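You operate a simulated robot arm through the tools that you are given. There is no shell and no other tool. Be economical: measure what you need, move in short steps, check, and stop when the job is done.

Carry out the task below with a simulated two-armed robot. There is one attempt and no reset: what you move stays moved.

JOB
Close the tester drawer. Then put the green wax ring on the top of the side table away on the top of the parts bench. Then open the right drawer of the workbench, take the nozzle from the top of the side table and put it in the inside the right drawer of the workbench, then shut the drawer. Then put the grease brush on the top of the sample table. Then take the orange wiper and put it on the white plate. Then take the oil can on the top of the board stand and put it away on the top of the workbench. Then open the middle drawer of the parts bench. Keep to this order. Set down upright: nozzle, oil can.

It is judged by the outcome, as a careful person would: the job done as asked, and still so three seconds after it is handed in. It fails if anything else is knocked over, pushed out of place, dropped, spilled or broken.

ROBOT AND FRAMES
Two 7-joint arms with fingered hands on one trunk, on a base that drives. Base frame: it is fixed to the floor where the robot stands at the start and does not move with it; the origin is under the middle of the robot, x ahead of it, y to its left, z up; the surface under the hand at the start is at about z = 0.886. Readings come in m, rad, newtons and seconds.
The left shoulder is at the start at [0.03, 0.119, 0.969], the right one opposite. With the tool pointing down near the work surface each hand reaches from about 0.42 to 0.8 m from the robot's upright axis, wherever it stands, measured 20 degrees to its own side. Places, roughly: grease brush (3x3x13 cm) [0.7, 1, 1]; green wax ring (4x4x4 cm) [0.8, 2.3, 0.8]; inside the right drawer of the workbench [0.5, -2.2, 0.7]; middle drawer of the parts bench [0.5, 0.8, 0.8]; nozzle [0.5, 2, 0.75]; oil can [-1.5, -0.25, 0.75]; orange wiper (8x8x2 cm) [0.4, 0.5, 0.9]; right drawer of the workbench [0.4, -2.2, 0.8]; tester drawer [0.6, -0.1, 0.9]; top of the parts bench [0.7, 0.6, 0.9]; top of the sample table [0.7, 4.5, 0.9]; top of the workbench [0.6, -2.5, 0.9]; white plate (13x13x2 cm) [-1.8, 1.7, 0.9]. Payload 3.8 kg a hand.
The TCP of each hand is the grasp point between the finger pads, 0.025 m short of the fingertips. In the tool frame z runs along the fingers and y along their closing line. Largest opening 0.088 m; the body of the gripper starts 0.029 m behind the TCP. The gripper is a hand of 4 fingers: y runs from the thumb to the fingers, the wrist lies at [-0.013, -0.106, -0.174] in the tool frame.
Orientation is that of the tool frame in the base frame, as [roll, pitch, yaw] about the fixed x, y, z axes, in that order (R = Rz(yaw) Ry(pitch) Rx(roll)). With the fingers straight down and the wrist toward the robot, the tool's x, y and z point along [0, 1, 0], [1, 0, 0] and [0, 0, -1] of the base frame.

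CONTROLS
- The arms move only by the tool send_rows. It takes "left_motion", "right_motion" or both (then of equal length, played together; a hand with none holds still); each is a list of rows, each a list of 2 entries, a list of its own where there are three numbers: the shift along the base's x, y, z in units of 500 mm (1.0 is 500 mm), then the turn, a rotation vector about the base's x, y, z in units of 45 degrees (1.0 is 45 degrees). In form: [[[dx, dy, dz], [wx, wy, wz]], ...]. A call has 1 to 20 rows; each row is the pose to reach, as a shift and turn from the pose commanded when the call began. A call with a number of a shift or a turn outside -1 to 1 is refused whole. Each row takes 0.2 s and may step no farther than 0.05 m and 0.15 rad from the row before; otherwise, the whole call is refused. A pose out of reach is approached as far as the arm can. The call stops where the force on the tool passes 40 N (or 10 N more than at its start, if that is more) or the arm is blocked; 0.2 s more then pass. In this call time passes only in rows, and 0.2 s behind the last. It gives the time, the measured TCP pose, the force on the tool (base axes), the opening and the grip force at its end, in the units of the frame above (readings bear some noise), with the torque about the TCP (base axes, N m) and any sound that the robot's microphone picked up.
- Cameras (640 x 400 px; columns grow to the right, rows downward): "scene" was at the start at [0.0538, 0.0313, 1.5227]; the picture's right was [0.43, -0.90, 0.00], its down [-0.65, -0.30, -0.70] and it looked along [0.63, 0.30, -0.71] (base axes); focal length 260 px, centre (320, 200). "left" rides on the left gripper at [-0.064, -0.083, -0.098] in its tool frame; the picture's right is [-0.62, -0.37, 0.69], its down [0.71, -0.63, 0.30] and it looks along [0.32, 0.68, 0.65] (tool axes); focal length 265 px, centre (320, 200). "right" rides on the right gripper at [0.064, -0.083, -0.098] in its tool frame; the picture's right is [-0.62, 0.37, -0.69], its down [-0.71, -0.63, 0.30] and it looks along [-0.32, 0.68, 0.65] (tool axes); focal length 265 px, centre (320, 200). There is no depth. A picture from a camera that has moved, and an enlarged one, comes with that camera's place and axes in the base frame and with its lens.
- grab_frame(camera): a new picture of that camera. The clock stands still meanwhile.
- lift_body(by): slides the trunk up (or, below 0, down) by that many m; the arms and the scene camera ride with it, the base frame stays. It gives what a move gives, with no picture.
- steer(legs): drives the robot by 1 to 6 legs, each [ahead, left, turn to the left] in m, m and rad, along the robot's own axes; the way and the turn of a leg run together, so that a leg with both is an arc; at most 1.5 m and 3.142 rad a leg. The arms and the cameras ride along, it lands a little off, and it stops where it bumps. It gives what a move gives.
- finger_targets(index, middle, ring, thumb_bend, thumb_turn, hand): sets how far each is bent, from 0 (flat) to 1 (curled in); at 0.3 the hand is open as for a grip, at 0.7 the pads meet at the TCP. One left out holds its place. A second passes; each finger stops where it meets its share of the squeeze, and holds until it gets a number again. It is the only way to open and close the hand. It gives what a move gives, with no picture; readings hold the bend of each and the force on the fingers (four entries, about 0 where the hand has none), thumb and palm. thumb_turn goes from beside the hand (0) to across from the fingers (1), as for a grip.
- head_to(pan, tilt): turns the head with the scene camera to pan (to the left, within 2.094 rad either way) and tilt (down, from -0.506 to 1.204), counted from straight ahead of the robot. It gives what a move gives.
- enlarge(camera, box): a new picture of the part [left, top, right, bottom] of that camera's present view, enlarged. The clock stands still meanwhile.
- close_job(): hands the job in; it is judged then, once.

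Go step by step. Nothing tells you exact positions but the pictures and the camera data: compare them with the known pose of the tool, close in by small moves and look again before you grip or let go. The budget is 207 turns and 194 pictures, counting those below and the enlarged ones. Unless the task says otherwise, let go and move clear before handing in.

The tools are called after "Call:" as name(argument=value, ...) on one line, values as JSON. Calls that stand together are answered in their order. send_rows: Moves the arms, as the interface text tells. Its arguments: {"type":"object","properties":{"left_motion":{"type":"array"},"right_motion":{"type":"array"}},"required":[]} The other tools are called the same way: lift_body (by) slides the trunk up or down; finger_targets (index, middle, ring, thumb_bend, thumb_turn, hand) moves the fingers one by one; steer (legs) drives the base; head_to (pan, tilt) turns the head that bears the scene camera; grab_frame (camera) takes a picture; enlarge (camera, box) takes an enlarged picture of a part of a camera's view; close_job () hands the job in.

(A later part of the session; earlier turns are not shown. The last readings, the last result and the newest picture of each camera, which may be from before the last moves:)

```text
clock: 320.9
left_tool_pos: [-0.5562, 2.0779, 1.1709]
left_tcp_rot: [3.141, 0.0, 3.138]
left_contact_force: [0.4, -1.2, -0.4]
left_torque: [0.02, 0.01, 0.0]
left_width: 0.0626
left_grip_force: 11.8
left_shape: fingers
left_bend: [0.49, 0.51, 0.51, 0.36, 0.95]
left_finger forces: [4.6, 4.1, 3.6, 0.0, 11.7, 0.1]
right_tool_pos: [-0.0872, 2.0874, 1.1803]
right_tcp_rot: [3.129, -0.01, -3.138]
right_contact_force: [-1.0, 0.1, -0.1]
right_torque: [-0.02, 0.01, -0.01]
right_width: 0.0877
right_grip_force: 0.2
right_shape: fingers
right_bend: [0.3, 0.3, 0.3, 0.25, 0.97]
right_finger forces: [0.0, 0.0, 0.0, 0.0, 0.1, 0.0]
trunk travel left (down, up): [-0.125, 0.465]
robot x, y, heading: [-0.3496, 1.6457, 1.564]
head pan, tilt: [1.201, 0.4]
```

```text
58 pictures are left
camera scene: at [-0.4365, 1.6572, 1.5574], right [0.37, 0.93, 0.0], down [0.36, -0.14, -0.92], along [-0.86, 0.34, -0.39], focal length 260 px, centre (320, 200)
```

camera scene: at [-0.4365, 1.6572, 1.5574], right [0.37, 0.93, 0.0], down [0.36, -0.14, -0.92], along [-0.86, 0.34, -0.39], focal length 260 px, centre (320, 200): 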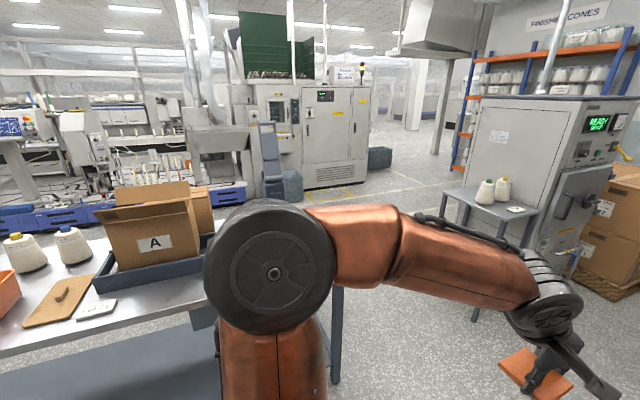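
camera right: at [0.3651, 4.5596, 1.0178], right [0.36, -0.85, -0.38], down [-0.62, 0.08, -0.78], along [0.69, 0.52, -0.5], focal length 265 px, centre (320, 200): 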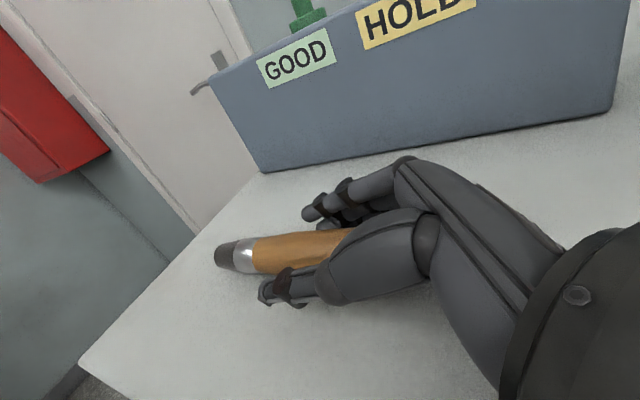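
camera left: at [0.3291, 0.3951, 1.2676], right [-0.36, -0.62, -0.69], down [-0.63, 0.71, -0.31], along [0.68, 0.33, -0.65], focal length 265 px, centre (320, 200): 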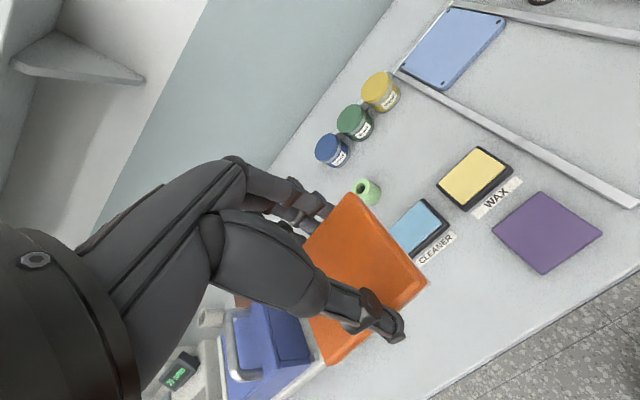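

The plate is hidden behind my elbow. Turning further to face that table.

Call:
steer(legs=[[0, 0, 1.575]])

Call:
head_to(pan=0.0, tilt=0.45)

Call:
grab_frame(camera="scene")

```text
clock: 325.1
left_tool_pos: [-0.783, 1.4429, 1.1716]
left_tcp_rot: [-3.14, 0.001, -1.578]
left_contact_force: [0.1, -0.1, -0.2]
left_torque: [-0.04, -0.02, 0.02]
left_width: 0.0621
left_grip_force: 11.9
left_shape: fingers
left_bend: [0.49, 0.51, 0.51, 0.36, 0.95]
left_finger forces: [4.5, 4.0, 3.4, 0.0, 11.2, 0.0]
right_tool_pos: [-0.7905, 1.9104, 1.1802]
right_tcp_rot: [3.129, -0.01, -1.571]
right_contact_force: [0.7, -0.3, -0.6]
right_torque: [0.01, 0.01, -0.01]
right_width: 0.0881
right_grip_force: 0.1
right_shape: fingers
right_bend: [0.3, 0.3, 0.3, 0.25, 0.97]
right_finger forces: [0.0, 0.1, 0.0, 0.0, 0.0, 0.1]
trunk travel left (down, up): [-0.125, 0.465]
robot x, y, heading: [-0.3557, 1.6473, 3.135]
head pan, tilt: [1.201, 0.4]
```

```text
clock: 326.5
left_tool_pos: [-0.7818, 1.4421, 1.1716]
left_tcp_rot: [3.14, 0.0, -1.578]
left_contact_force: [0.2, -0.2, -0.8]
left_torque: [0.02, 0.04, 0.0]
left_width: 0.0619
left_grip_force: 11.4
left_shape: fingers
left_bend: [0.49, 0.51, 0.51, 0.36, 0.95]
left_finger forces: [4.4, 4.0, 3.5, 0.1, 11.2, 0.0]
right_tool_pos: [-0.7907, 1.9101, 1.1799]
right_tcp_rot: [3.129, -0.011, -1.571]
right_contact_force: [-0.3, -0.5, -0.5]
right_torque: [0.0, -0.02, -0.05]
right_width: 0.0883
right_grip_force: 0.1
right_shape: fingers
right_bend: [0.3, 0.3, 0.3, 0.25, 0.97]
right_finger forces: [0.0, 0.0, 0.0, 0.0, 0.1, 0.0]
trunk travel left (down, up): [-0.125, 0.465]
robot x, y, heading: [-0.3518, 1.6454, 3.134]
head pan, tilt: [0.0, 0.45]
```

```text
57 pictures are left
camera scene: at [-0.4225, 1.6433, 1.5528], right [0.01, 1.0, 0.0], down [0.44, 0.0, -0.9], along [-0.9, 0.01, -0.44], focal length 260 px, centre (320, 200)
```

scene: 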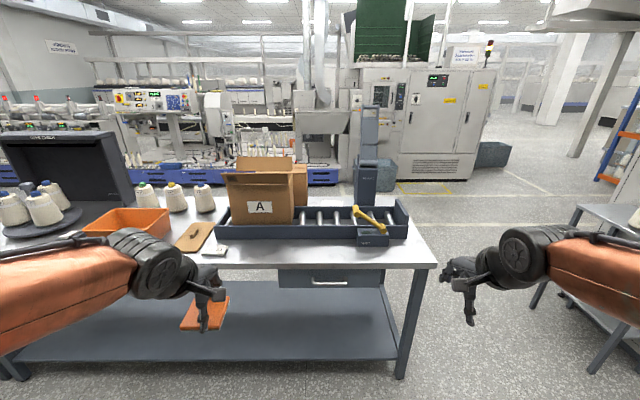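

Call:
enlarge(camera="scene", box=[200, 130, 440, 280])

```text
2.67 times, centred on (320, 205) of scene
camera zoom: at [-0.4225, 1.6433, 1.5528], right [0.01, 1.0, 0.0], down [0.44, 0.0, -0.9], along [-0.9, 0.01, -0.44], focal length 694 px, centre (320, 187)
```

zoom: 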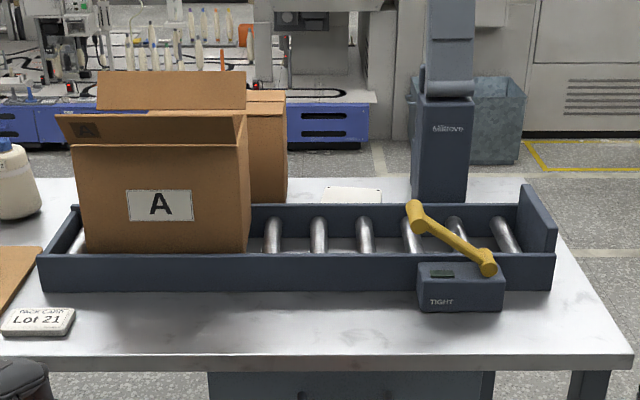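

The plate is behind the roller tray near [-1.75, 1.72], close to the table's far edge, so I'll go around the table's right end and approach from behind facing +x.

Call:
steer(legs=[[0, -1.0, 0.0], [1.1, 0, 0.0], [1.15, 0, 0], [0, 0, 3.14]])

Call:
head_to(pan=-0.5, tilt=0.6)

Call:
grab_frame(camera="scene")

```text
clock: 349.7
left_tool_pos: [-2.169, 2.8511, 1.1714]
left_tcp_rot: [-3.141, 0.0, 1.586]
left_contact_force: [-0.9, -0.4, -1.8]
left_torque: [0.0, -0.01, 0.03]
left_width: 0.0618
left_grip_force: 9.9
left_shape: fingers
left_bend: [0.49, 0.51, 0.51, 0.36, 0.95]
left_finger forces: [4.0, 3.5, 3.2, 0.0, 10.4, 0.0]
right_tool_pos: [-2.1511, 2.3826, 1.1792]
right_tcp_rot: [3.13, -0.008, 1.594]
right_contact_force: [0.7, -0.1, -0.7]
right_torque: [0.0, -0.01, 0.01]
right_width: 0.088
right_grip_force: 0.1
right_shape: fingers
right_bend: [0.3, 0.3, 0.3, 0.25, 0.97]
right_finger forces: [0.1, 0.0, 0.0, 0.1, 0.1, 0.0]
trunk travel left (down, up): [-0.125, 0.465]
robot x, y, heading: [-2.5992, 2.6346, 0.022]
head pan, tilt: [0.0, 0.45]
```

```text
clock: 350.7
left_tool_pos: [-2.1699, 2.8521, 1.1719]
left_tcp_rot: [3.142, 0.0, 1.586]
left_contact_force: [0.4, -0.5, -1.1]
left_torque: [-0.02, -0.01, -0.02]
left_width: 0.0618
left_grip_force: 10.7
left_shape: fingers
left_bend: [0.49, 0.51, 0.51, 0.36, 0.95]
left_finger forces: [4.2, 3.5, 3.2, 0.1, 10.5, 0.0]
right_tool_pos: [-2.1498, 2.3836, 1.1802]
right_tcp_rot: [3.13, -0.01, 1.597]
right_contact_force: [-0.1, -0.6, -1.1]
right_torque: [0.01, 0.02, 0.01]
right_width: 0.0879
right_grip_force: 0.1
right_shape: fingers
right_bend: [0.3, 0.3, 0.3, 0.25, 0.97]
right_finger forces: [0.1, 0.1, 0.0, 0.1, 0.0, 0.0]
trunk travel left (down, up): [-0.125, 0.465]
robot x, y, heading: [-2.6007, 2.6381, 0.019]
head pan, tilt: [-0.499, 0.6]
```

```text
55 pictures are left
camera scene: at [-2.5379, 2.5919, 1.5393], right [-0.46, -0.89, 0.0], down [-0.5, 0.26, -0.83], along [0.73, -0.38, -0.56], focal length 260 px, centre (320, 200)
```

scene: 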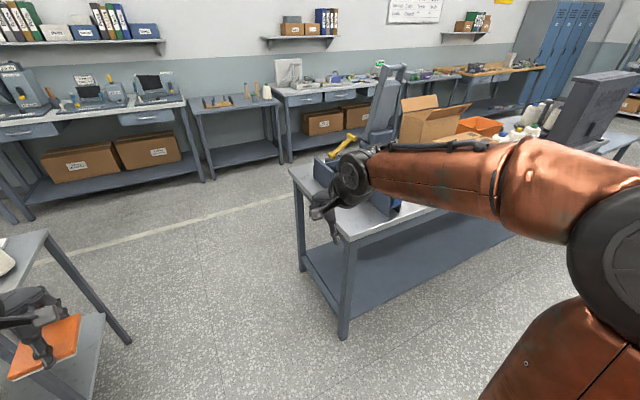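

Path behind the table is free. Sliding right to line up with the plate.

Call:
steer(legs=[[0, -1.1, -0.02]])

Call:
head_to(pan=0.15, tilt=0.65)

Call:
grab_frame(camera="scene")

```text
clock: 356.3
left_tool_pos: [-2.1609, 1.7283, 1.1717]
left_tcp_rot: [3.141, -0.002, 1.563]
left_contact_force: [0.3, -0.7, 0.0]
left_torque: [0.02, -0.01, 0.01]
left_width: 0.0618
left_grip_force: 11.2
left_shape: fingers
left_bend: [0.49, 0.51, 0.51, 0.36, 0.95]
left_finger forces: [4.1, 3.5, 3.1, 0.0, 10.5, 0.0]
right_tool_pos: [-2.1545, 1.2602, 1.179]
right_tcp_rot: [3.128, -0.011, 1.567]
right_contact_force: [-0.5, 0.0, -0.2]
right_torque: [-0.04, 0.03, -0.01]
right_width: 0.088
right_grip_force: 0.0
right_shape: fingers
right_bend: [0.3, 0.3, 0.3, 0.25, 0.97]
right_finger forces: [0.0, 0.0, 0.0, 0.1, 0.0, 0.0]
trunk travel left (down, up): [-0.125, 0.465]
robot x, y, heading: [-2.5914, 1.5258, -0.007]
head pan, tilt: [-0.499, 0.6]
```

```text
clock: 357.4
left_tool_pos: [-2.1602, 1.7279, 1.1718]
left_tcp_rot: [-3.14, 0.0, 1.563]
left_contact_force: [-0.1, 0.0, -0.7]
left_torque: [-0.02, 0.03, 0.01]
left_width: 0.0616
left_grip_force: 10.5
left_shape: fingers
left_bend: [0.49, 0.51, 0.51, 0.36, 0.95]
left_finger forces: [4.1, 3.6, 3.3, 0.0, 10.5, 0.1]
right_tool_pos: [-2.1528, 1.2584, 1.1795]
right_tcp_rot: [3.129, -0.01, 1.569]
right_contact_force: [0.1, 0.3, -0.5]
right_torque: [-0.01, 0.01, 0.02]
right_width: 0.0877
right_grip_force: 0.1
right_shape: fingers
right_bend: [0.3, 0.3, 0.3, 0.25, 0.97]
right_finger forces: [0.1, 0.1, 0.1, 0.1, 0.1, 0.0]
trunk travel left (down, up): [-0.125, 0.465]
robot x, y, heading: [-2.596, 1.5286, -0.01]
head pan, tilt: [0.15, 0.649]
```

```text
54 pictures are left
camera scene: at [-2.5266, 1.534, 1.535], right [0.14, -0.99, 0.0], down [-0.6, -0.08, -0.8], along [0.79, 0.11, -0.6], focal length 260 px, centre (320, 200)
```

scene: 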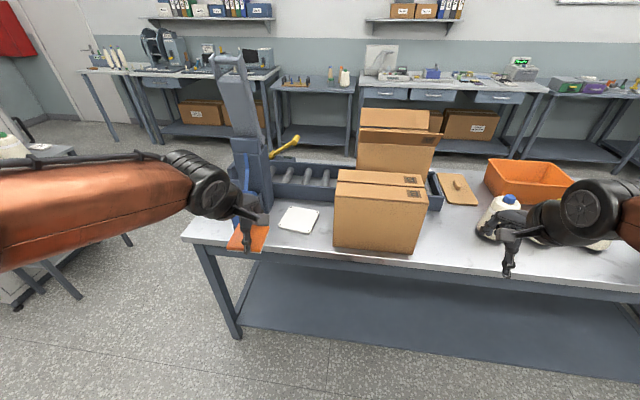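

The white plate is at about [-1.806, 1.714], with a column left of it and a box right. Driving closer, then moving the wiper above the plate.

Call:
steer(legs=[[0.22, -0.08, 0.01]])

Call:
send_rows(left_motion=[[[0.06, 0.05, -0.02], [0, 0, 0]], [[0.12, 0.1, -0.04], [0, 0, 0]], [[0.18, 0.13, -0.06], [0, 0, 0]], [[0.23, 0.13, -0.1], [0, 0, 0]]])

Call:
grab_frame(camera="scene")

Call:
grab_frame(camera="left")

```text
clock: 359.1
left_tool_pos: [-1.9413, 1.6523, 1.1705]
left_tcp_rot: [-3.139, 0.0, 1.575]
left_contact_force: [0.3, -0.4, 0.2]
left_torque: [0.02, 0.0, -0.01]
left_width: 0.0616
left_grip_force: 10.3
left_shape: fingers
left_bend: [0.49, 0.51, 0.51, 0.36, 0.95]
left_finger forces: [4.1, 3.8, 3.2, 0.0, 10.5, 0.0]
right_tool_pos: [-1.9288, 1.1835, 1.1793]
right_tcp_rot: [3.129, -0.01, 1.58]
right_contact_force: [-0.1, -0.2, -0.4]
right_torque: [0.03, 0.02, 0.01]
right_width: 0.0878
right_grip_force: 0.0
right_shape: fingers
right_bend: [0.3, 0.3, 0.3, 0.25, 0.97]
right_finger forces: [0.0, 0.0, 0.1, 0.0, 0.0, 0.0]
trunk travel left (down, up): [-0.125, 0.465]
robot x, y, heading: [-2.3719, 1.4457, 0.004]
head pan, tilt: [0.15, 0.649]
```

```text
clock: 360.1
left_tool_pos: [-1.827, 1.7182, 1.1205]
left_tcp_rot: [3.141, 0.0, 1.574]
left_contact_force: [0.6, 0.9, -1.5]
left_torque: [-0.02, -0.01, -0.04]
left_width: 0.0618
left_grip_force: 10.9
left_shape: fingers
left_bend: [0.49, 0.51, 0.51, 0.36, 0.95]
left_finger forces: [4.2, 3.6, 3.3, 0.1, 10.5, 0.1]
right_tool_pos: [-1.9287, 1.1841, 1.1782]
right_tcp_rot: [3.13, -0.01, 1.582]
right_contact_force: [-0.8, 0.2, -0.2]
right_torque: [-0.02, 0.01, -0.01]
right_width: 0.088
right_grip_force: 0.1
right_shape: fingers
right_bend: [0.3, 0.3, 0.3, 0.25, 0.97]
right_finger forces: [0.0, 0.0, 0.0, 0.0, 0.0, 0.0]
trunk travel left (down, up): [-0.125, 0.465]
robot x, y, heading: [-2.3686, 1.442, -0.001]
head pan, tilt: [0.15, 0.649]
```

```text
53 pictures are left
camera scene: at [-2.3043, 1.4538, 1.5349], right [0.15, -0.99, 0.0], down [-0.6, -0.09, -0.8], along [0.79, 0.12, -0.61], focal length 260 px, centre (320, 200)
```

scene: 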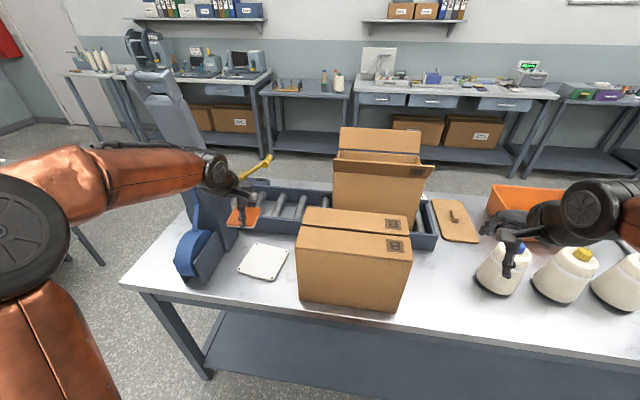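

```text
52 pictures are left
camera left: at [-1.9112, 1.6526, 1.217], right [-0.37, -0.62, -0.69], down [-0.63, 0.71, -0.3], along [0.68, 0.33, -0.65], focal length 265 px, centre (320, 200)
```

left: 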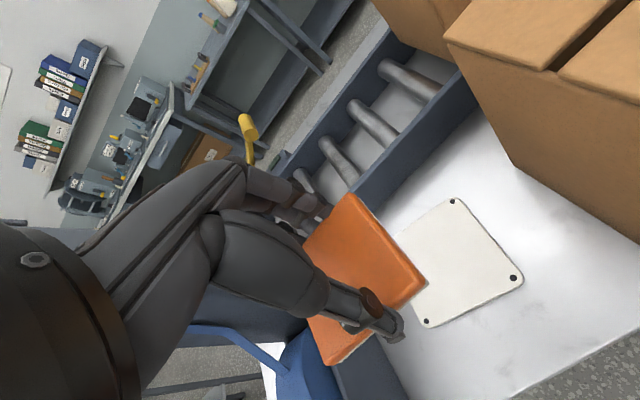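

Plate centre is [-1.805, 1.708]. Descending above it.

Call:
send_rows(left_motion=[[[0.044, -0.02, -0.05], [0, 0, 0]], [[0.044, -0.02, -0.13], [0, 0, 0]], [[0.044, -0.02, -0.21], [0, 0, 0]], [[0.044, -0.02, -0.28], [0, 0, 0]], [[0.044, -0.02, -0.34], [0, 0, 0]]])

Call:
grab_frame(camera="left")

Call:
enlarge(camera="scene", box=[160, 180, 340, 310])

```text
clock: 361.3
left_tool_pos: [-1.8041, 1.7076, 0.9497]
left_tcp_rot: [3.141, -0.001, 1.574]
left_contact_force: [-1.1, 0.9, -0.7]
left_torque: [-0.01, -0.01, -0.02]
left_width: 0.0616
left_grip_force: 10.9
left_shape: fingers
left_bend: [0.49, 0.51, 0.51, 0.36, 0.95]
left_finger forces: [4.1, 3.7, 3.2, 0.0, 10.4, 0.1]
right_tool_pos: [-1.9289, 1.1842, 1.18]
right_tcp_rot: [3.129, -0.011, 1.581]
right_contact_force: [0.5, -0.5, 0.1]
right_torque: [-0.02, 0.04, -0.01]
right_width: 0.0879
right_grip_force: 0.1
right_shape: fingers
right_bend: [0.3, 0.3, 0.3, 0.25, 0.97]
right_finger forces: [0.0, 0.0, 0.0, 0.0, 0.0, 0.0]
trunk travel left (down, up): [-0.125, 0.465]
robot x, y, heading: [-2.3737, 1.4443, 0.004]
head pan, tilt: [0.15, 0.649]
```

```text
51 pictures are left
camera left: at [-1.8881, 1.6426, 1.0461], right [-0.37, -0.62, -0.69], down [-0.63, 0.71, -0.3], along [0.68, 0.33, -0.65], focal length 265 px, centre (320, 200)
```

left: 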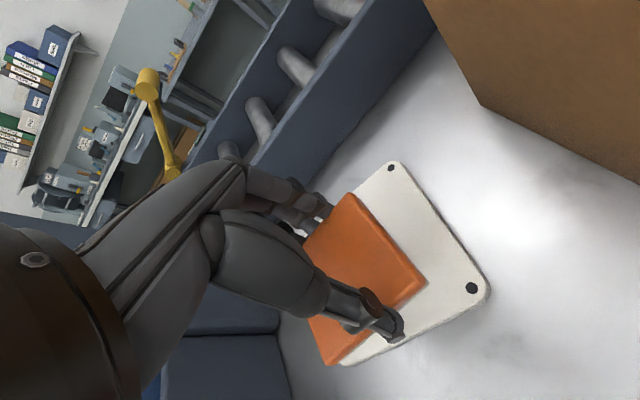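

```text
3.08 times, centred on (250, 245) of scene
camera zoom: at [-2.3047, 1.4539, 1.5349], right [0.15, -0.99, 0.0], down [-0.6, -0.09, -0.8], along [0.79, 0.12, -0.61], focal length 801 px, centre (535, 62)
```

zoom: 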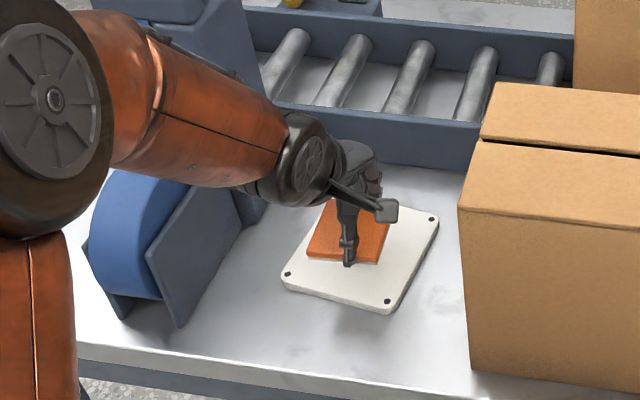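

Centred over the plate. Lowering onto it in small steps.

Call:
send_rows(left_motion=[[[0, 0, -0.02], [0, 0, 0]], [[0, 0, -0.035], [0, 0, 0]], [[0, 0, -0.045], [0, 0, 0]]])

Call:
send_rows(left_motion=[[[0, 0, -0.006], [0, 0, 0]], [[0, 0, -0.01], [0, 0, 0]]])

Call:
grab_frame(camera="left")

```text
clock: 362.1
left_tool_pos: [-1.8045, 1.7085, 0.9279]
left_tcp_rot: [-3.141, 0.001, 1.575]
left_contact_force: [-1.3, -0.2, -0.6]
left_torque: [-0.01, -0.01, -0.03]
left_width: 0.0614
left_grip_force: 10.2
left_shape: fingers
left_bend: [0.49, 0.51, 0.51, 0.36, 0.95]
left_finger forces: [4.1, 3.7, 3.0, 0.0, 10.3, 0.0]
right_tool_pos: [-1.9286, 1.1839, 1.1797]
right_tcp_rot: [3.129, -0.009, 1.582]
right_contact_force: [0.1, -0.5, 0.0]
right_torque: [0.01, -0.02, 0.0]
right_width: 0.0878
right_grip_force: 0.1
right_shape: fingers
right_bend: [0.3, 0.3, 0.3, 0.25, 0.97]
right_finger forces: [0.0, 0.1, 0.0, 0.0, 0.1, 0.1]
trunk travel left (down, up): [-0.125, 0.465]
robot x, y, heading: [-2.3694, 1.4425, -0.001]
head pan, tilt: [0.15, 0.649]
```

```text
clock: 362.7
left_tool_pos: [-1.8047, 1.7081, 0.9238]
left_tcp_rot: [-3.139, 0.0, 1.573]
left_contact_force: [0.3, 0.5, 0.0]
left_torque: [-0.05, -0.03, 0.02]
left_width: 0.0617
left_grip_force: 10.7
left_shape: fingers
left_bend: [0.49, 0.51, 0.51, 0.36, 0.95]
left_finger forces: [4.1, 3.6, 3.1, 0.1, 10.4, 0.1]
right_tool_pos: [-1.9288, 1.1852, 1.1791]
right_tcp_rot: [3.13, -0.011, 1.581]
right_contact_force: [0.4, -0.1, -0.5]
right_torque: [0.02, -0.02, 0.01]
right_width: 0.0878
right_grip_force: 0.1
right_shape: fingers
right_bend: [0.3, 0.3, 0.3, 0.25, 0.97]
right_finger forces: [0.0, 0.0, 0.0, 0.0, 0.0, 0.1]
trunk travel left (down, up): [-0.125, 0.465]
robot x, y, heading: [-2.3751, 1.4416, -0.003]
head pan, tilt: [0.15, 0.649]
```

```text
49 pictures are left
camera left: at [-1.8894, 1.6423, 1.0194], right [-0.37, -0.62, -0.69], down [-0.63, 0.71, -0.3], along [0.68, 0.33, -0.65], focal length 265 px, centre (320, 200)
```

left: 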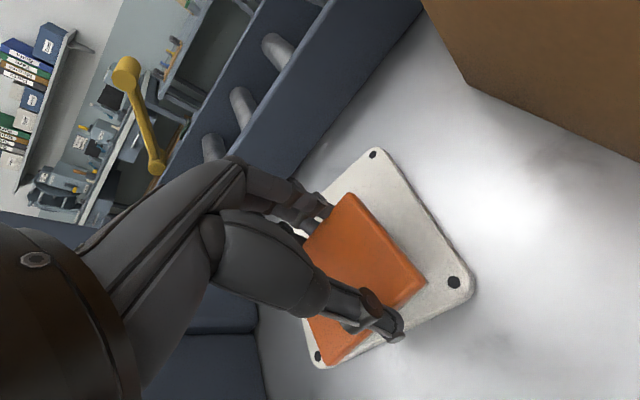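

Call:
send_rows(left_motion=[[[0, 0, -0.006], [0, 0, 0]], [[0, 0, -0.012], [0, 0, 0]]])

Call:
send_rows(left_motion=[[[0, 0, -0.006], [0, 0, 0]], [[0, 0, -0.01], [0, 0, 0]]])

```text
clock: 363.3
left_tool_pos: [-1.8051, 1.7074, 0.9172]
left_tcp_rot: [3.14, 0.0, 1.575]
left_contact_force: [0.2, -0.3, -0.8]
left_torque: [0.02, 0.0, -0.01]
left_width: 0.0612
left_grip_force: 10.6
left_shape: fingers
left_bend: [0.49, 0.51, 0.51, 0.36, 0.95]
left_finger forces: [4.1, 3.6, 3.1, 0.1, 10.3, 0.1]
right_tool_pos: [-1.9295, 1.184, 1.1787]
right_tcp_rot: [3.128, -0.011, 1.582]
right_contact_force: [0.1, 0.8, -1.0]
right_torque: [-0.01, 0.02, 0.02]
right_width: 0.0878
right_grip_force: 0.1
right_shape: fingers
right_bend: [0.3, 0.3, 0.3, 0.25, 0.97]
right_finger forces: [0.1, 0.0, 0.0, 0.0, 0.0, 0.0]
trunk travel left (down, up): [-0.125, 0.465]
robot x, y, heading: [-2.3737, 1.4449, 0.003]
head pan, tilt: [0.15, 0.649]
```

```text
clock: 363.9
left_tool_pos: [-1.8045, 1.7078, 0.9119]
left_tcp_rot: [3.14, 0.001, 1.573]
left_contact_force: [-0.2, -0.2, -0.6]
left_torque: [-0.03, -0.02, 0.01]
left_width: 0.0616
left_grip_force: 10.3
left_shape: fingers
left_bend: [0.49, 0.51, 0.51, 0.36, 0.95]
left_finger forces: [4.1, 3.6, 3.1, 0.1, 10.3, 0.0]
right_tool_pos: [-1.9296, 1.1851, 1.1797]
right_tcp_rot: [3.128, -0.009, 1.582]
right_contact_force: [-0.1, 0.5, -0.3]
right_torque: [0.05, 0.01, -0.01]
right_width: 0.0876
right_grip_force: 0.0
right_shape: fingers
right_bend: [0.3, 0.3, 0.3, 0.25, 0.97]
right_finger forces: [0.0, 0.1, 0.1, 0.1, 0.0, 0.0]
trunk travel left (down, up): [-0.125, 0.465]
robot x, y, heading: [-2.3737, 1.4457, 0.003]
head pan, tilt: [0.15, 0.649]
```

Call:
send_rows(left_motion=[[[0, 0, -0.006], [0, 0, 0]], [[0, 0, -0.012], [0, 0, 0]]])

Call:
send_rows(left_motion=[[[0, 0, -0.006], [0, 0, 0]], [[0, 0, -0.01], [0, 0, 0]]])

Call:
grab_frame(camera="left")

```text
clock: 364.5
left_tool_pos: [-1.8045, 1.7084, 0.9068]
left_tcp_rot: [-3.141, 0.0, 1.572]
left_contact_force: [-0.5, 1.1, -0.6]
left_torque: [-0.01, -0.01, -0.01]
left_width: 0.0618
left_grip_force: 11.0
left_shape: fingers
left_bend: [0.49, 0.51, 0.51, 0.36, 0.95]
left_finger forces: [4.1, 3.6, 3.1, 0.0, 10.3, 0.0]
right_tool_pos: [-1.9285, 1.184, 1.1811]
right_tcp_rot: [3.129, -0.011, 1.582]
right_contact_force: [0.5, 0.3, -0.1]
right_torque: [-0.01, -0.01, 0.0]
right_width: 0.0879
right_grip_force: 0.1
right_shape: fingers
right_bend: [0.3, 0.3, 0.3, 0.25, 0.97]
right_finger forces: [0.0, 0.0, 0.0, 0.1, 0.0, 0.0]
trunk travel left (down, up): [-0.125, 0.465]
robot x, y, heading: [-2.3719, 1.442, -0.001]
head pan, tilt: [0.15, 0.649]
```

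```text
clock: 365.1
left_tool_pos: [-1.8047, 1.7088, 0.9005]
left_tcp_rot: [3.141, 0.001, 1.574]
left_contact_force: [0.4, -0.5, -0.9]
left_torque: [-0.01, 0.0, 0.02]
left_width: 0.0619
left_grip_force: 10.6
left_shape: fingers
left_bend: [0.49, 0.51, 0.51, 0.36, 0.95]
left_finger forces: [4.2, 3.6, 3.1, 0.0, 10.3, 0.0]
right_tool_pos: [-1.9289, 1.184, 1.1791]
right_tcp_rot: [3.129, -0.011, 1.584]
right_contact_force: [-0.5, -0.1, 0.8]
right_torque: [-0.01, -0.04, 0.01]
right_width: 0.088
right_grip_force: 0.1
right_shape: fingers
right_bend: [0.3, 0.3, 0.3, 0.25, 0.97]
right_finger forces: [0.1, 0.1, 0.1, 0.0, 0.0, 0.0]
trunk travel left (down, up): [-0.125, 0.465]
robot x, y, heading: [-2.3715, 1.4439, -0.002]
head pan, tilt: [0.15, 0.649]
```

```text
48 pictures are left
camera left: at [-1.8896, 1.6423, 0.9972], right [-0.37, -0.62, -0.69], down [-0.63, 0.71, -0.3], along [0.68, 0.33, -0.65], focal length 265 px, centre (320, 200)
```

left: 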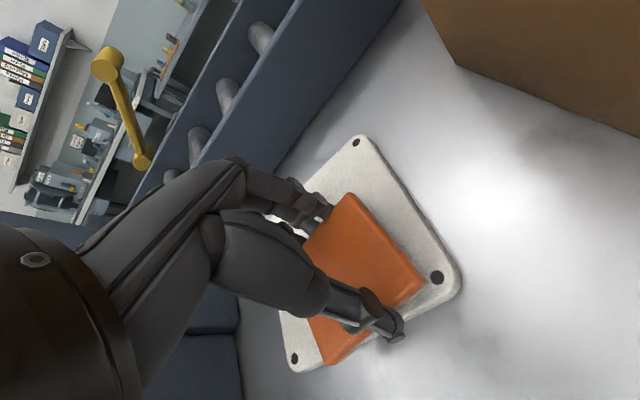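

Call:
send_rows(left_motion=[[[0, 0, -0.008], [0, 0, 0]], [[0, 0, -0.014], [0, 0, 0]]])

Call:
send_rows(left_motion=[[[0, 0, -0.006], [0, 0, 0]], [[0, 0, -0.01], [0, 0, 0]]])

Call:
enlarge(camera="scene", box=[180, 200, 320, 300])

```text
clock: 365.7
left_tool_pos: [-1.8049, 1.708, 0.8939]
left_tcp_rot: [3.14, -0.001, 1.576]
left_contact_force: [-0.2, -0.9, -0.2]
left_torque: [0.01, 0.01, -0.03]
left_width: 0.0616
left_grip_force: 10.5
left_shape: fingers
left_bend: [0.49, 0.51, 0.51, 0.36, 0.95]
left_finger forces: [4.2, 3.5, 3.1, 0.1, 10.3, 0.0]
right_tool_pos: [-1.9291, 1.1836, 1.1792]
right_tcp_rot: [3.13, -0.009, 1.581]
right_contact_force: [-0.1, -0.5, 0.3]
right_torque: [0.0, 0.01, 0.0]
right_width: 0.0878
right_grip_force: 0.0
right_shape: fingers
right_bend: [0.3, 0.3, 0.3, 0.25, 0.97]
right_finger forces: [0.1, 0.1, 0.0, 0.1, 0.0, 0.0]
trunk travel left (down, up): [-0.125, 0.465]
robot x, y, heading: [-2.3718, 1.4501, 0.002]
head pan, tilt: [0.15, 0.649]
```

```text
clock: 366.3
left_tool_pos: [-1.8048, 1.7072, 0.8915]
left_tcp_rot: [3.135, 0.0, 1.574]
left_contact_force: [-1.2, 0.9, 16.6]
left_torque: [0.05, 0.18, -0.01]
left_width: 0.0619
left_grip_force: 12.5
left_shape: fingers
left_bend: [0.5, 0.51, 0.51, 0.36, 0.95]
left_finger forces: [4.0, 3.7, 3.2, 0.0, 13.9, 0.0]
right_tool_pos: [-1.9316, 1.1847, 1.1808]
right_tcp_rot: [3.126, -0.012, 1.582]
right_contact_force: [0.3, 1.0, -0.6]
right_torque: [-0.03, -0.01, 0.0]
right_width: 0.0879
right_grip_force: 0.0
right_shape: fingers
right_bend: [0.3, 0.3, 0.3, 0.25, 0.97]
right_finger forces: [0.0, 0.1, 0.0, 0.0, 0.0, 0.1]
trunk travel left (down, up): [-0.125, 0.465]
robot x, y, heading: [-2.3721, 1.4446, 0.005]
head pan, tilt: [0.15, 0.649]
```

```text
4.00 times, centred on (250, 250) of scene
camera zoom: at [-2.3073, 1.4532, 1.5352], right [0.15, -0.99, 0.0], down [-0.6, -0.09, -0.8], along [0.79, 0.12, -0.6], focal length 1041 px, centre (600, 0)
```

zoom: 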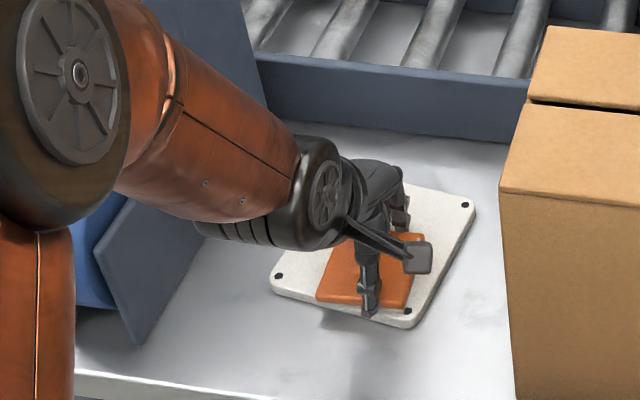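

Contact, but the wiper sits near the plate's front edge. Raising slightly, shifting 13 mm forward, and setting down again.

Call:
send_rows(left_motion=[[[0, 0, 0.014], [0, 0, 0]], [[0.026, 0.004, 0.014], [0, 0, 0]], [[0.026, 0.004, 0.004], [0, 0, 0]], [[0.026, 0.004, -0.002], [0, 0, 0]]])

Call:
enlarge(camera="scene", box=[180, 200, 320, 300])

```text
clock: 367.3
left_tool_pos: [-1.7911, 1.7104, 0.8914]
left_tcp_rot: [3.134, -0.001, 1.573]
left_contact_force: [-0.4, 0.3, 18.7]
left_torque: [0.05, 0.2, 0.01]
left_width: 0.0625
left_grip_force: 13.7
left_shape: fingers
left_bend: [0.5, 0.51, 0.51, 0.36, 0.95]
left_finger forces: [3.6, 5.5, 2.9, 0.0, 14.6, 0.0]
right_tool_pos: [-1.9309, 1.1847, 1.1798]
right_tcp_rot: [3.128, -0.01, 1.581]
right_contact_force: [0.1, 0.3, 0.2]
right_torque: [0.0, -0.03, 0.0]
right_width: 0.0878
right_grip_force: 0.1
right_shape: fingers
right_bend: [0.3, 0.3, 0.3, 0.25, 0.97]
right_finger forces: [0.0, 0.1, 0.1, 0.1, 0.0, 0.0]
trunk travel left (down, up): [-0.125, 0.465]
robot x, y, heading: [-2.3707, 1.4466, 0.002]
head pan, tilt: [0.15, 0.649]
```

```text
4.00 times, centred on (250, 250) of scene
camera zoom: at [-2.3078, 1.4529, 1.5353], right [0.15, -0.99, 0.0], down [-0.6, -0.09, -0.8], along [0.79, 0.12, -0.6], focal length 1041 px, centre (600, 0)
```

zoom: 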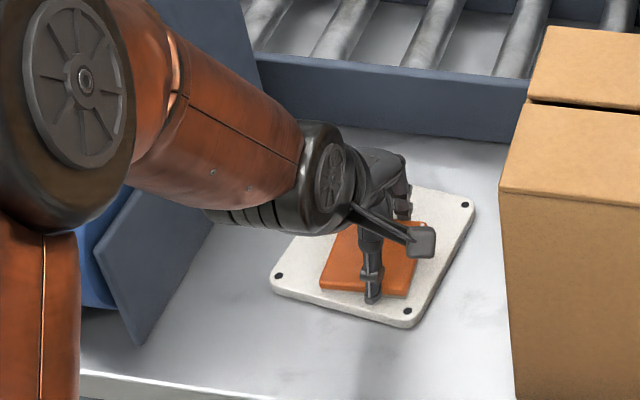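

Well inside the plate now. Easing off, releasing and lifting.

Call:
send_rows(left_motion=[[[0, 0, 0.004], [0, 0, 0]]])

Call:
finger_targets(hand="left", index=0.3, middle=0.3, ring=0.3, thumb_bend=0.26)

Call:
send_rows(left_motion=[[[0, 0, 0.03], [0, 0, 0]], [[0, 0, 0.09], [0, 0, 0]], [[0, 0, 0.17], [0, 0, 0]], [[0, 0, 0.25], [0, 0, 0]], [[0, 0, 0.33], [0, 0, 0]], [[0, 0, 0.41], [0, 0, 0]], [[-0.04, 0, 0.49], [0, 0, 0]], [[-0.12, -0.03, 0.55], [0, 0, 0]], [[-0.2, -0.06, 0.57], [0, 0, 0]], [[-0.26, -0.1, 0.57], [0, 0, 0]]])

Call:
enlarge(camera="scene", box=[160, 180, 340, 310])

```text
clock: 367.7
left_tool_pos: [-1.793, 1.7092, 0.8918]
left_tcp_rot: [3.138, 0.001, 1.575]
left_contact_force: [1.3, -0.3, 16.2]
left_torque: [0.04, 0.08, 0.0]
left_width: 0.0619
left_grip_force: 12.6
left_shape: fingers
left_bend: [0.5, 0.51, 0.51, 0.36, 0.95]
left_finger forces: [4.4, 5.2, 3.5, 0.0, 12.7, 0.1]
right_tool_pos: [-1.9309, 1.1838, 1.1803]
right_tcp_rot: [3.127, -0.011, 1.582]
right_contact_force: [-0.4, -0.5, -0.3]
right_torque: [-0.02, -0.04, 0.02]
right_width: 0.0878
right_grip_force: 0.0
right_shape: fingers
right_bend: [0.3, 0.3, 0.3, 0.25, 0.97]
right_finger forces: [0.0, 0.0, 0.0, 0.0, 0.0, 0.1]
trunk travel left (down, up): [-0.125, 0.465]
robot x, y, heading: [-2.3735, 1.4413, 0.003]
head pan, tilt: [0.15, 0.649]
```

```text
clock: 368.7
left_tool_pos: [-1.7909, 1.7102, 0.8898]
left_tcp_rot: [-3.141, -0.001, 1.574]
left_contact_force: [0.0, 0.3, 0.5]
left_torque: [0.05, 0.03, 0.01]
left_width: 0.0876
left_grip_force: 0.1
left_shape: fingers
left_bend: [0.3, 0.3, 0.3, 0.26, 0.97]
left_finger forces: [0.1, 0.0, 0.1, 0.1, 0.2, 0.1]
right_tool_pos: [-1.93, 1.1839, 1.1799]
right_tcp_rot: [3.128, -0.008, 1.581]
right_contact_force: [0.0, 1.1, -0.3]
right_torque: [-0.03, 0.0, -0.01]
right_width: 0.088
right_grip_force: 0.0
right_shape: fingers
right_bend: [0.3, 0.3, 0.3, 0.25, 0.97]
right_finger forces: [0.0, 0.1, 0.0, 0.0, 0.0, 0.0]
trunk travel left (down, up): [-0.125, 0.465]
robot x, y, heading: [-2.3709, 1.4447, 0.004]
head pan, tilt: [0.15, 0.649]
```

```text
refused: row 8 steps farther than a row can; nothing moved
```

```text
3.08 times, centred on (250, 245) of scene
camera zoom: at [-2.3055, 1.4538, 1.5349], right [0.15, -0.99, 0.0], down [-0.6, -0.09, -0.8], along [0.79, 0.12, -0.6], focal length 801 px, centre (535, 62)
```

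zoom: 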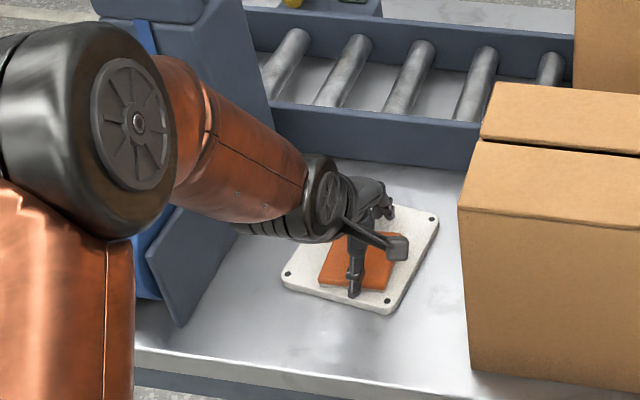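

Released; the lift was refused for a too-long step, so I repeat it with smaller steps.

Call:
send_rows(left_motion=[[[0, 0, 0.03], [0, 0, 0]], [[0, 0, 0.09], [0, 0, 0]], [[0, 0, 0.17], [0, 0, 0]], [[0, 0, 0.25], [0, 0, 0]], [[0, 0, 0.33], [0, 0, 0]], [[0, 0, 0.41], [0, 0, 0]], [[-0.04, 0, 0.48], [0, 0, 0]], [[-0.1, -0.02, 0.54], [0, 0, 0]], [[-0.17, -0.04, 0.57], [0, 0, 0]], [[-0.24, -0.07, 0.57], [0, 0, 0]]])

Call:
steer(legs=[[-0.25, 0, 0]])

Call:
grab_frame(camera="scene")

```text
clock: 370.9
left_tool_pos: [-1.9125, 1.6747, 1.177]
left_tcp_rot: [3.14, 0.0, 1.574]
left_contact_force: [0.3, 1.0, 0.0]
left_torque: [0.02, -0.04, -0.05]
left_width: 0.0874
left_grip_force: 0.1
left_shape: fingers
left_bend: [0.3, 0.3, 0.3, 0.26, 0.97]
left_finger forces: [0.1, 0.1, 0.0, 0.1, 0.1, 0.1]
right_tool_pos: [-1.93, 1.1836, 1.1815]
right_tcp_rot: [3.126, -0.011, 1.584]
right_contact_force: [0.2, 0.1, -0.5]
right_torque: [0.0, 0.02, 0.02]
right_width: 0.0877
right_grip_force: 0.2
right_shape: fingers
right_bend: [0.3, 0.3, 0.3, 0.25, 0.97]
right_finger forces: [0.0, 0.1, 0.0, 0.0, 0.1, 0.1]
trunk travel left (down, up): [-0.125, 0.465]
robot x, y, heading: [-2.3715, 1.4433, 0.001]
head pan, tilt: [0.15, 0.649]
```

```text
clock: 372.8
left_tool_pos: [-2.1631, 1.6732, 1.177]
left_tcp_rot: [3.139, -0.002, 1.573]
left_contact_force: [0.0, -0.3, 0.0]
left_torque: [0.02, 0.0, 0.01]
left_width: 0.0874
left_grip_force: 0.0
left_shape: fingers
left_bend: [0.3, 0.3, 0.3, 0.26, 0.97]
left_finger forces: [0.1, 0.0, 0.1, 0.0, 0.0, 0.1]
right_tool_pos: [-2.1819, 1.1834, 1.1794]
right_tcp_rot: [3.127, -0.011, 1.58]
right_contact_force: [0.1, -0.6, 0.4]
right_torque: [0.0, 0.03, 0.02]
right_width: 0.0879
right_grip_force: 0.1
right_shape: fingers
right_bend: [0.3, 0.3, 0.3, 0.25, 0.97]
right_finger forces: [0.0, 0.0, 0.0, 0.0, 0.0, 0.1]
trunk travel left (down, up): [-0.125, 0.465]
robot x, y, heading: [-2.6222, 1.4455, 0.001]
head pan, tilt: [0.15, 0.649]
```

```text
44 pictures are left
camera scene: at [-2.5586, 1.4532, 1.535], right [0.15, -0.99, 0.0], down [-0.6, -0.09, -0.8], along [0.79, 0.12, -0.6], focal length 260 px, centre (320, 200)
```

scene: 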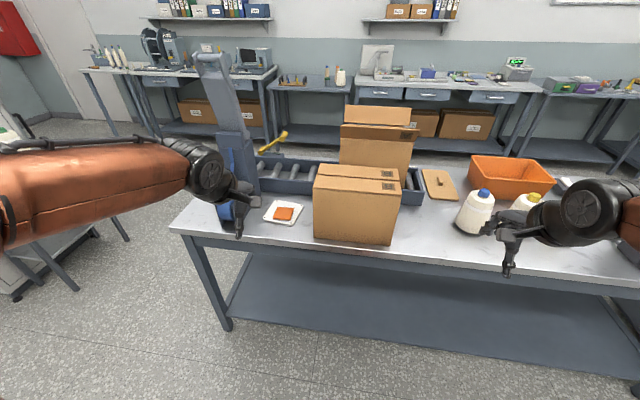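

The wiper lies on the plate. Next, the oil can on the board stand near [-1.5, -0.25]; looking to the right.

Call:
head_to(pan=-0.9, tilt=0.5)

Call:
grab_frame(camera="scene")

```text
clock: 374.1
left_tool_pos: [-2.1619, 1.6741, 1.1772]
left_tcp_rot: [-3.141, -0.001, 1.572]
left_contact_force: [-0.8, -0.1, -0.2]
left_torque: [0.0, -0.01, 0.03]
left_width: 0.0875
left_grip_force: 0.0
left_shape: fingers
left_bend: [0.3, 0.3, 0.3, 0.26, 0.97]
left_finger forces: [0.1, 0.1, 0.1, 0.0, 0.1, 0.0]
right_tool_pos: [-2.1812, 1.1818, 1.1792]
right_tcp_rot: [3.13, -0.012, 1.582]
right_contact_force: [-0.9, 0.2, -0.1]
right_torque: [0.0, 0.02, -0.03]
right_width: 0.0878
right_grip_force: 0.0
right_shape: fingers
right_bend: [0.3, 0.3, 0.3, 0.25, 0.97]
right_finger forces: [0.1, 0.0, 0.1, 0.1, 0.1, 0.0]
trunk travel left (down, up): [-0.125, 0.465]
robot x, y, heading: [-2.6238, 1.4439, -0.004]
head pan, tilt: [-0.901, 0.499]
```

```text
43 pictures are left
camera scene: at [-2.5862, 1.3689, 1.5483], right [-0.78, -0.62, 0.0], down [-0.3, 0.37, -0.88], along [0.55, -0.69, -0.48], focal length 260 px, centre (320, 200)
```

scene: 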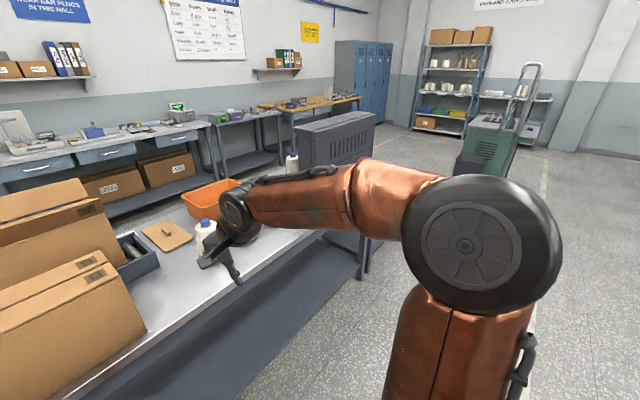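

Sliding right along the back side to see the board stand.

Call:
steer(legs=[[-0.05, -1.3, 0.0]])

Call:
head_to(pan=-0.35, tilt=0.6)

Call:
grab_frame(camera="scene")

```text
clock: 380.6
left_tool_pos: [-2.2059, 0.38, 1.1761]
left_tcp_rot: [3.142, 0.001, 1.582]
left_contact_force: [-0.3, -0.3, -0.3]
left_torque: [-0.02, -0.01, 0.01]
left_width: 0.0875
left_grip_force: 0.1
left_shape: fingers
left_bend: [0.3, 0.3, 0.3, 0.26, 0.97]
left_finger forces: [0.0, 0.0, 0.0, 0.1, 0.0, 0.0]
right_tool_pos: [-2.2202, -0.1108, 1.1801]
right_tcp_rot: [3.13, -0.011, 1.59]
right_contact_force: [0.1, 0.1, -0.4]
right_torque: [-0.01, -0.02, -0.01]
right_width: 0.0882
right_grip_force: 0.1
right_shape: fingers
right_bend: [0.3, 0.3, 0.3, 0.25, 0.97]
right_finger forces: [0.0, 0.1, 0.1, 0.0, 0.1, 0.0]
trunk travel left (down, up): [-0.125, 0.465]
robot x, y, heading: [-2.6656, 0.1451, 0.012]
head pan, tilt: [-0.901, 0.499]
```

```text
clock: 381.5
left_tool_pos: [-2.2048, 0.3806, 1.1763]
left_tcp_rot: [3.141, -0.001, 1.584]
left_contact_force: [-0.7, -0.4, 0.4]
left_torque: [-0.01, 0.02, 0.01]
left_width: 0.0874
left_grip_force: 0.0
left_shape: fingers
left_bend: [0.3, 0.3, 0.3, 0.26, 0.97]
left_finger forces: [0.0, 0.0, 0.1, 0.1, 0.0, 0.0]
right_tool_pos: [-2.2212, -0.1101, 1.1799]
right_tcp_rot: [3.129, -0.013, 1.59]
right_contact_force: [0.3, 0.0, -0.4]
right_torque: [-0.03, -0.02, -0.01]
right_width: 0.088
right_grip_force: 0.1
right_shape: fingers
right_bend: [0.3, 0.3, 0.3, 0.25, 0.97]
right_finger forces: [0.1, 0.0, 0.0, 0.1, 0.1, 0.0]
trunk travel left (down, up): [-0.125, 0.465]
robot x, y, heading: [-2.662, 0.1468, 0.013]
head pan, tilt: [-0.351, 0.6]
```

```text
42 pictures are left
camera scene: at [-2.6011, 0.1124, 1.5392], right [-0.33, -0.94, 0.0], down [-0.53, 0.19, -0.83], along [0.78, -0.28, -0.56], focal length 260 px, centre (320, 200)
```

scene: 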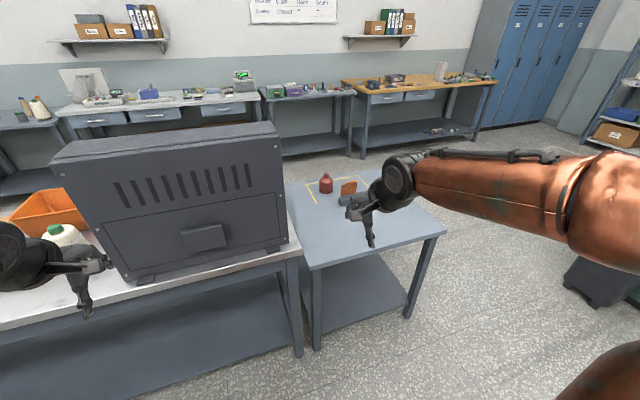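

The red oil can is at about [-1.45, -0.34] on the board stand (top z≈0.75), nearer the aisle side. I'll go around the stand and approach it from the aisle facing -x.

Call:
steer(legs=[[0, -1.46, -0.012], [1.0, 0, 0], [1.0, 0, 0], [0, 0, 3.14], [0, -0.75, 0]])

Call:
head_to(pan=-0.15, tilt=0.75)

Call:
grab_frame(camera="scene")

```text
clock: 409.4
left_tool_pos: [-1.1179, -0.8028, 1.1769]
left_tcp_rot: [3.141, 0.0, -1.572]
left_contact_force: [0.4, -0.3, 0.4]
left_torque: [-0.01, 0.01, -0.01]
left_width: 0.0873
left_grip_force: 0.1
left_shape: fingers
left_bend: [0.3, 0.3, 0.3, 0.26, 0.97]
left_finger forces: [0.1, 0.0, 0.0, 0.1, 0.1, 0.0]
right_tool_pos: [-1.0969, -0.3129, 1.1795]
right_tcp_rot: [3.13, -0.012, -1.565]
right_contact_force: [-0.9, 0.5, 0.7]
right_torque: [-0.03, 0.05, 0.01]
right_width: 0.0878
right_grip_force: 0.1
right_shape: fingers
right_bend: [0.3, 0.3, 0.3, 0.25, 0.97]
right_finger forces: [0.0, 0.1, 0.0, 0.0, 0.1, 0.0]
trunk travel left (down, up): [-0.125, 0.465]
robot x, y, heading: [-0.6558, -0.577, 3.136]
head pan, tilt: [-0.351, 0.6]
```

```text
clock: 410.1
left_tool_pos: [-1.1183, -0.8048, 1.1768]
left_tcp_rot: [3.14, 0.0, -1.572]
left_contact_force: [-0.1, 0.5, 0.3]
left_torque: [-0.01, 0.04, -0.01]
left_width: 0.0876
left_grip_force: 0.0
left_shape: fingers
left_bend: [0.3, 0.3, 0.3, 0.26, 0.97]
left_finger forces: [0.1, 0.0, 0.0, 0.0, 0.0, 0.0]
right_tool_pos: [-1.0979, -0.3144, 1.1799]
right_tcp_rot: [3.13, -0.01, -1.566]
right_contact_force: [-0.9, 0.2, -0.2]
right_torque: [0.04, 0.0, -0.01]
right_width: 0.0881
right_grip_force: 0.1
right_shape: fingers
right_bend: [0.3, 0.3, 0.3, 0.25, 0.97]
right_finger forces: [0.0, 0.0, 0.0, 0.1, 0.0, 0.1]
trunk travel left (down, up): [-0.125, 0.465]
robot x, y, heading: [-0.6569, -0.5738, 3.138]
head pan, tilt: [-0.15, 0.75]
```

```text
41 pictures are left
camera scene: at [-0.7174, -0.5675, 1.5264], right [0.15, 0.99, 0.0], down [0.67, -0.1, -0.73], along [-0.72, 0.11, -0.68], focal length 260 px, centre (320, 200)
```

scene: 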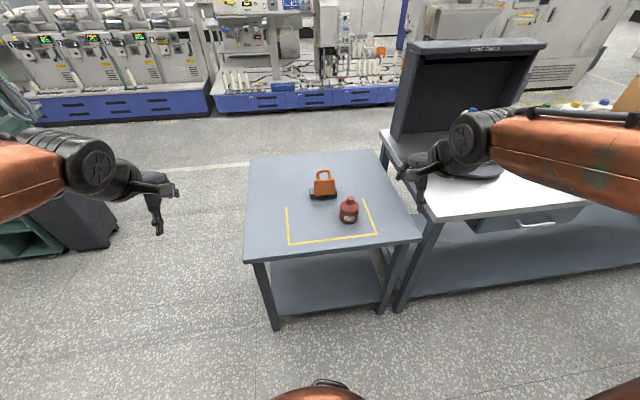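

Oil can at about [-1.414, -0.346], table z≈0.735. Moving closer and zooming in.

Call:
steer(legs=[[0.24, 0, 0.003]])

Call:
enlarge(camera="scene", box=[280, 160, 440, 290])

Call:
grab_frame(camera="right")

```text
clock: 411.9
left_tool_pos: [-1.3621, -0.8064, 1.1757]
left_tcp_rot: [-3.139, -0.001, -1.57]
left_contact_force: [0.4, 0.1, 0.3]
left_torque: [0.02, 0.0, 0.01]
left_width: 0.0874
left_grip_force: 0.1
left_shape: fingers
left_bend: [0.3, 0.3, 0.3, 0.26, 0.97]
left_finger forces: [0.1, 0.0, 0.1, 0.1, 0.0, 0.0]
right_tool_pos: [-1.3411, -0.3169, 1.1798]
right_tcp_rot: [3.13, -0.011, -1.563]
right_contact_force: [-0.1, -0.5, -0.5]
right_torque: [-0.04, -0.02, 0.04]
right_width: 0.0877
right_grip_force: 0.0
right_shape: fingers
right_bend: [0.3, 0.3, 0.3, 0.25, 0.97]
right_finger forces: [0.0, 0.0, 0.0, 0.1, 0.0, 0.1]
trunk travel left (down, up): [-0.125, 0.465]
robot x, y, heading: [-0.8963, -0.5768, -3.142]
head pan, tilt: [-0.15, 0.75]
```

```text
3.08 times, centred on (360, 225) of scene
camera zoom: at [-0.9624, -0.5675, 1.5263], right [0.15, 0.99, 0.0], down [0.68, -0.1, -0.73], along [-0.72, 0.11, -0.68], focal length 801 px, centre (197, 123)
```

zoom: 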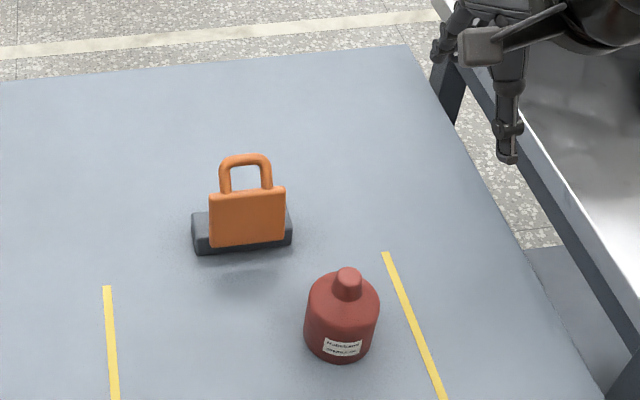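

```text
39 pictures are left
camera right: at [-1.2585, -0.3776, 1.2756], right [-0.37, 0.62, 0.69], down [0.62, 0.72, -0.32], along [-0.69, 0.31, -0.65], focal length 265 px, centre (320, 200)
```

right: 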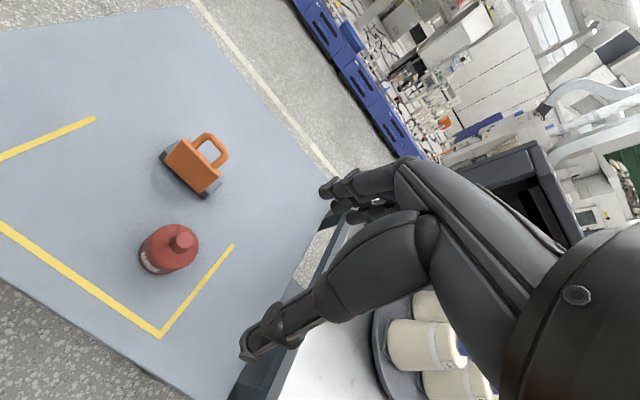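

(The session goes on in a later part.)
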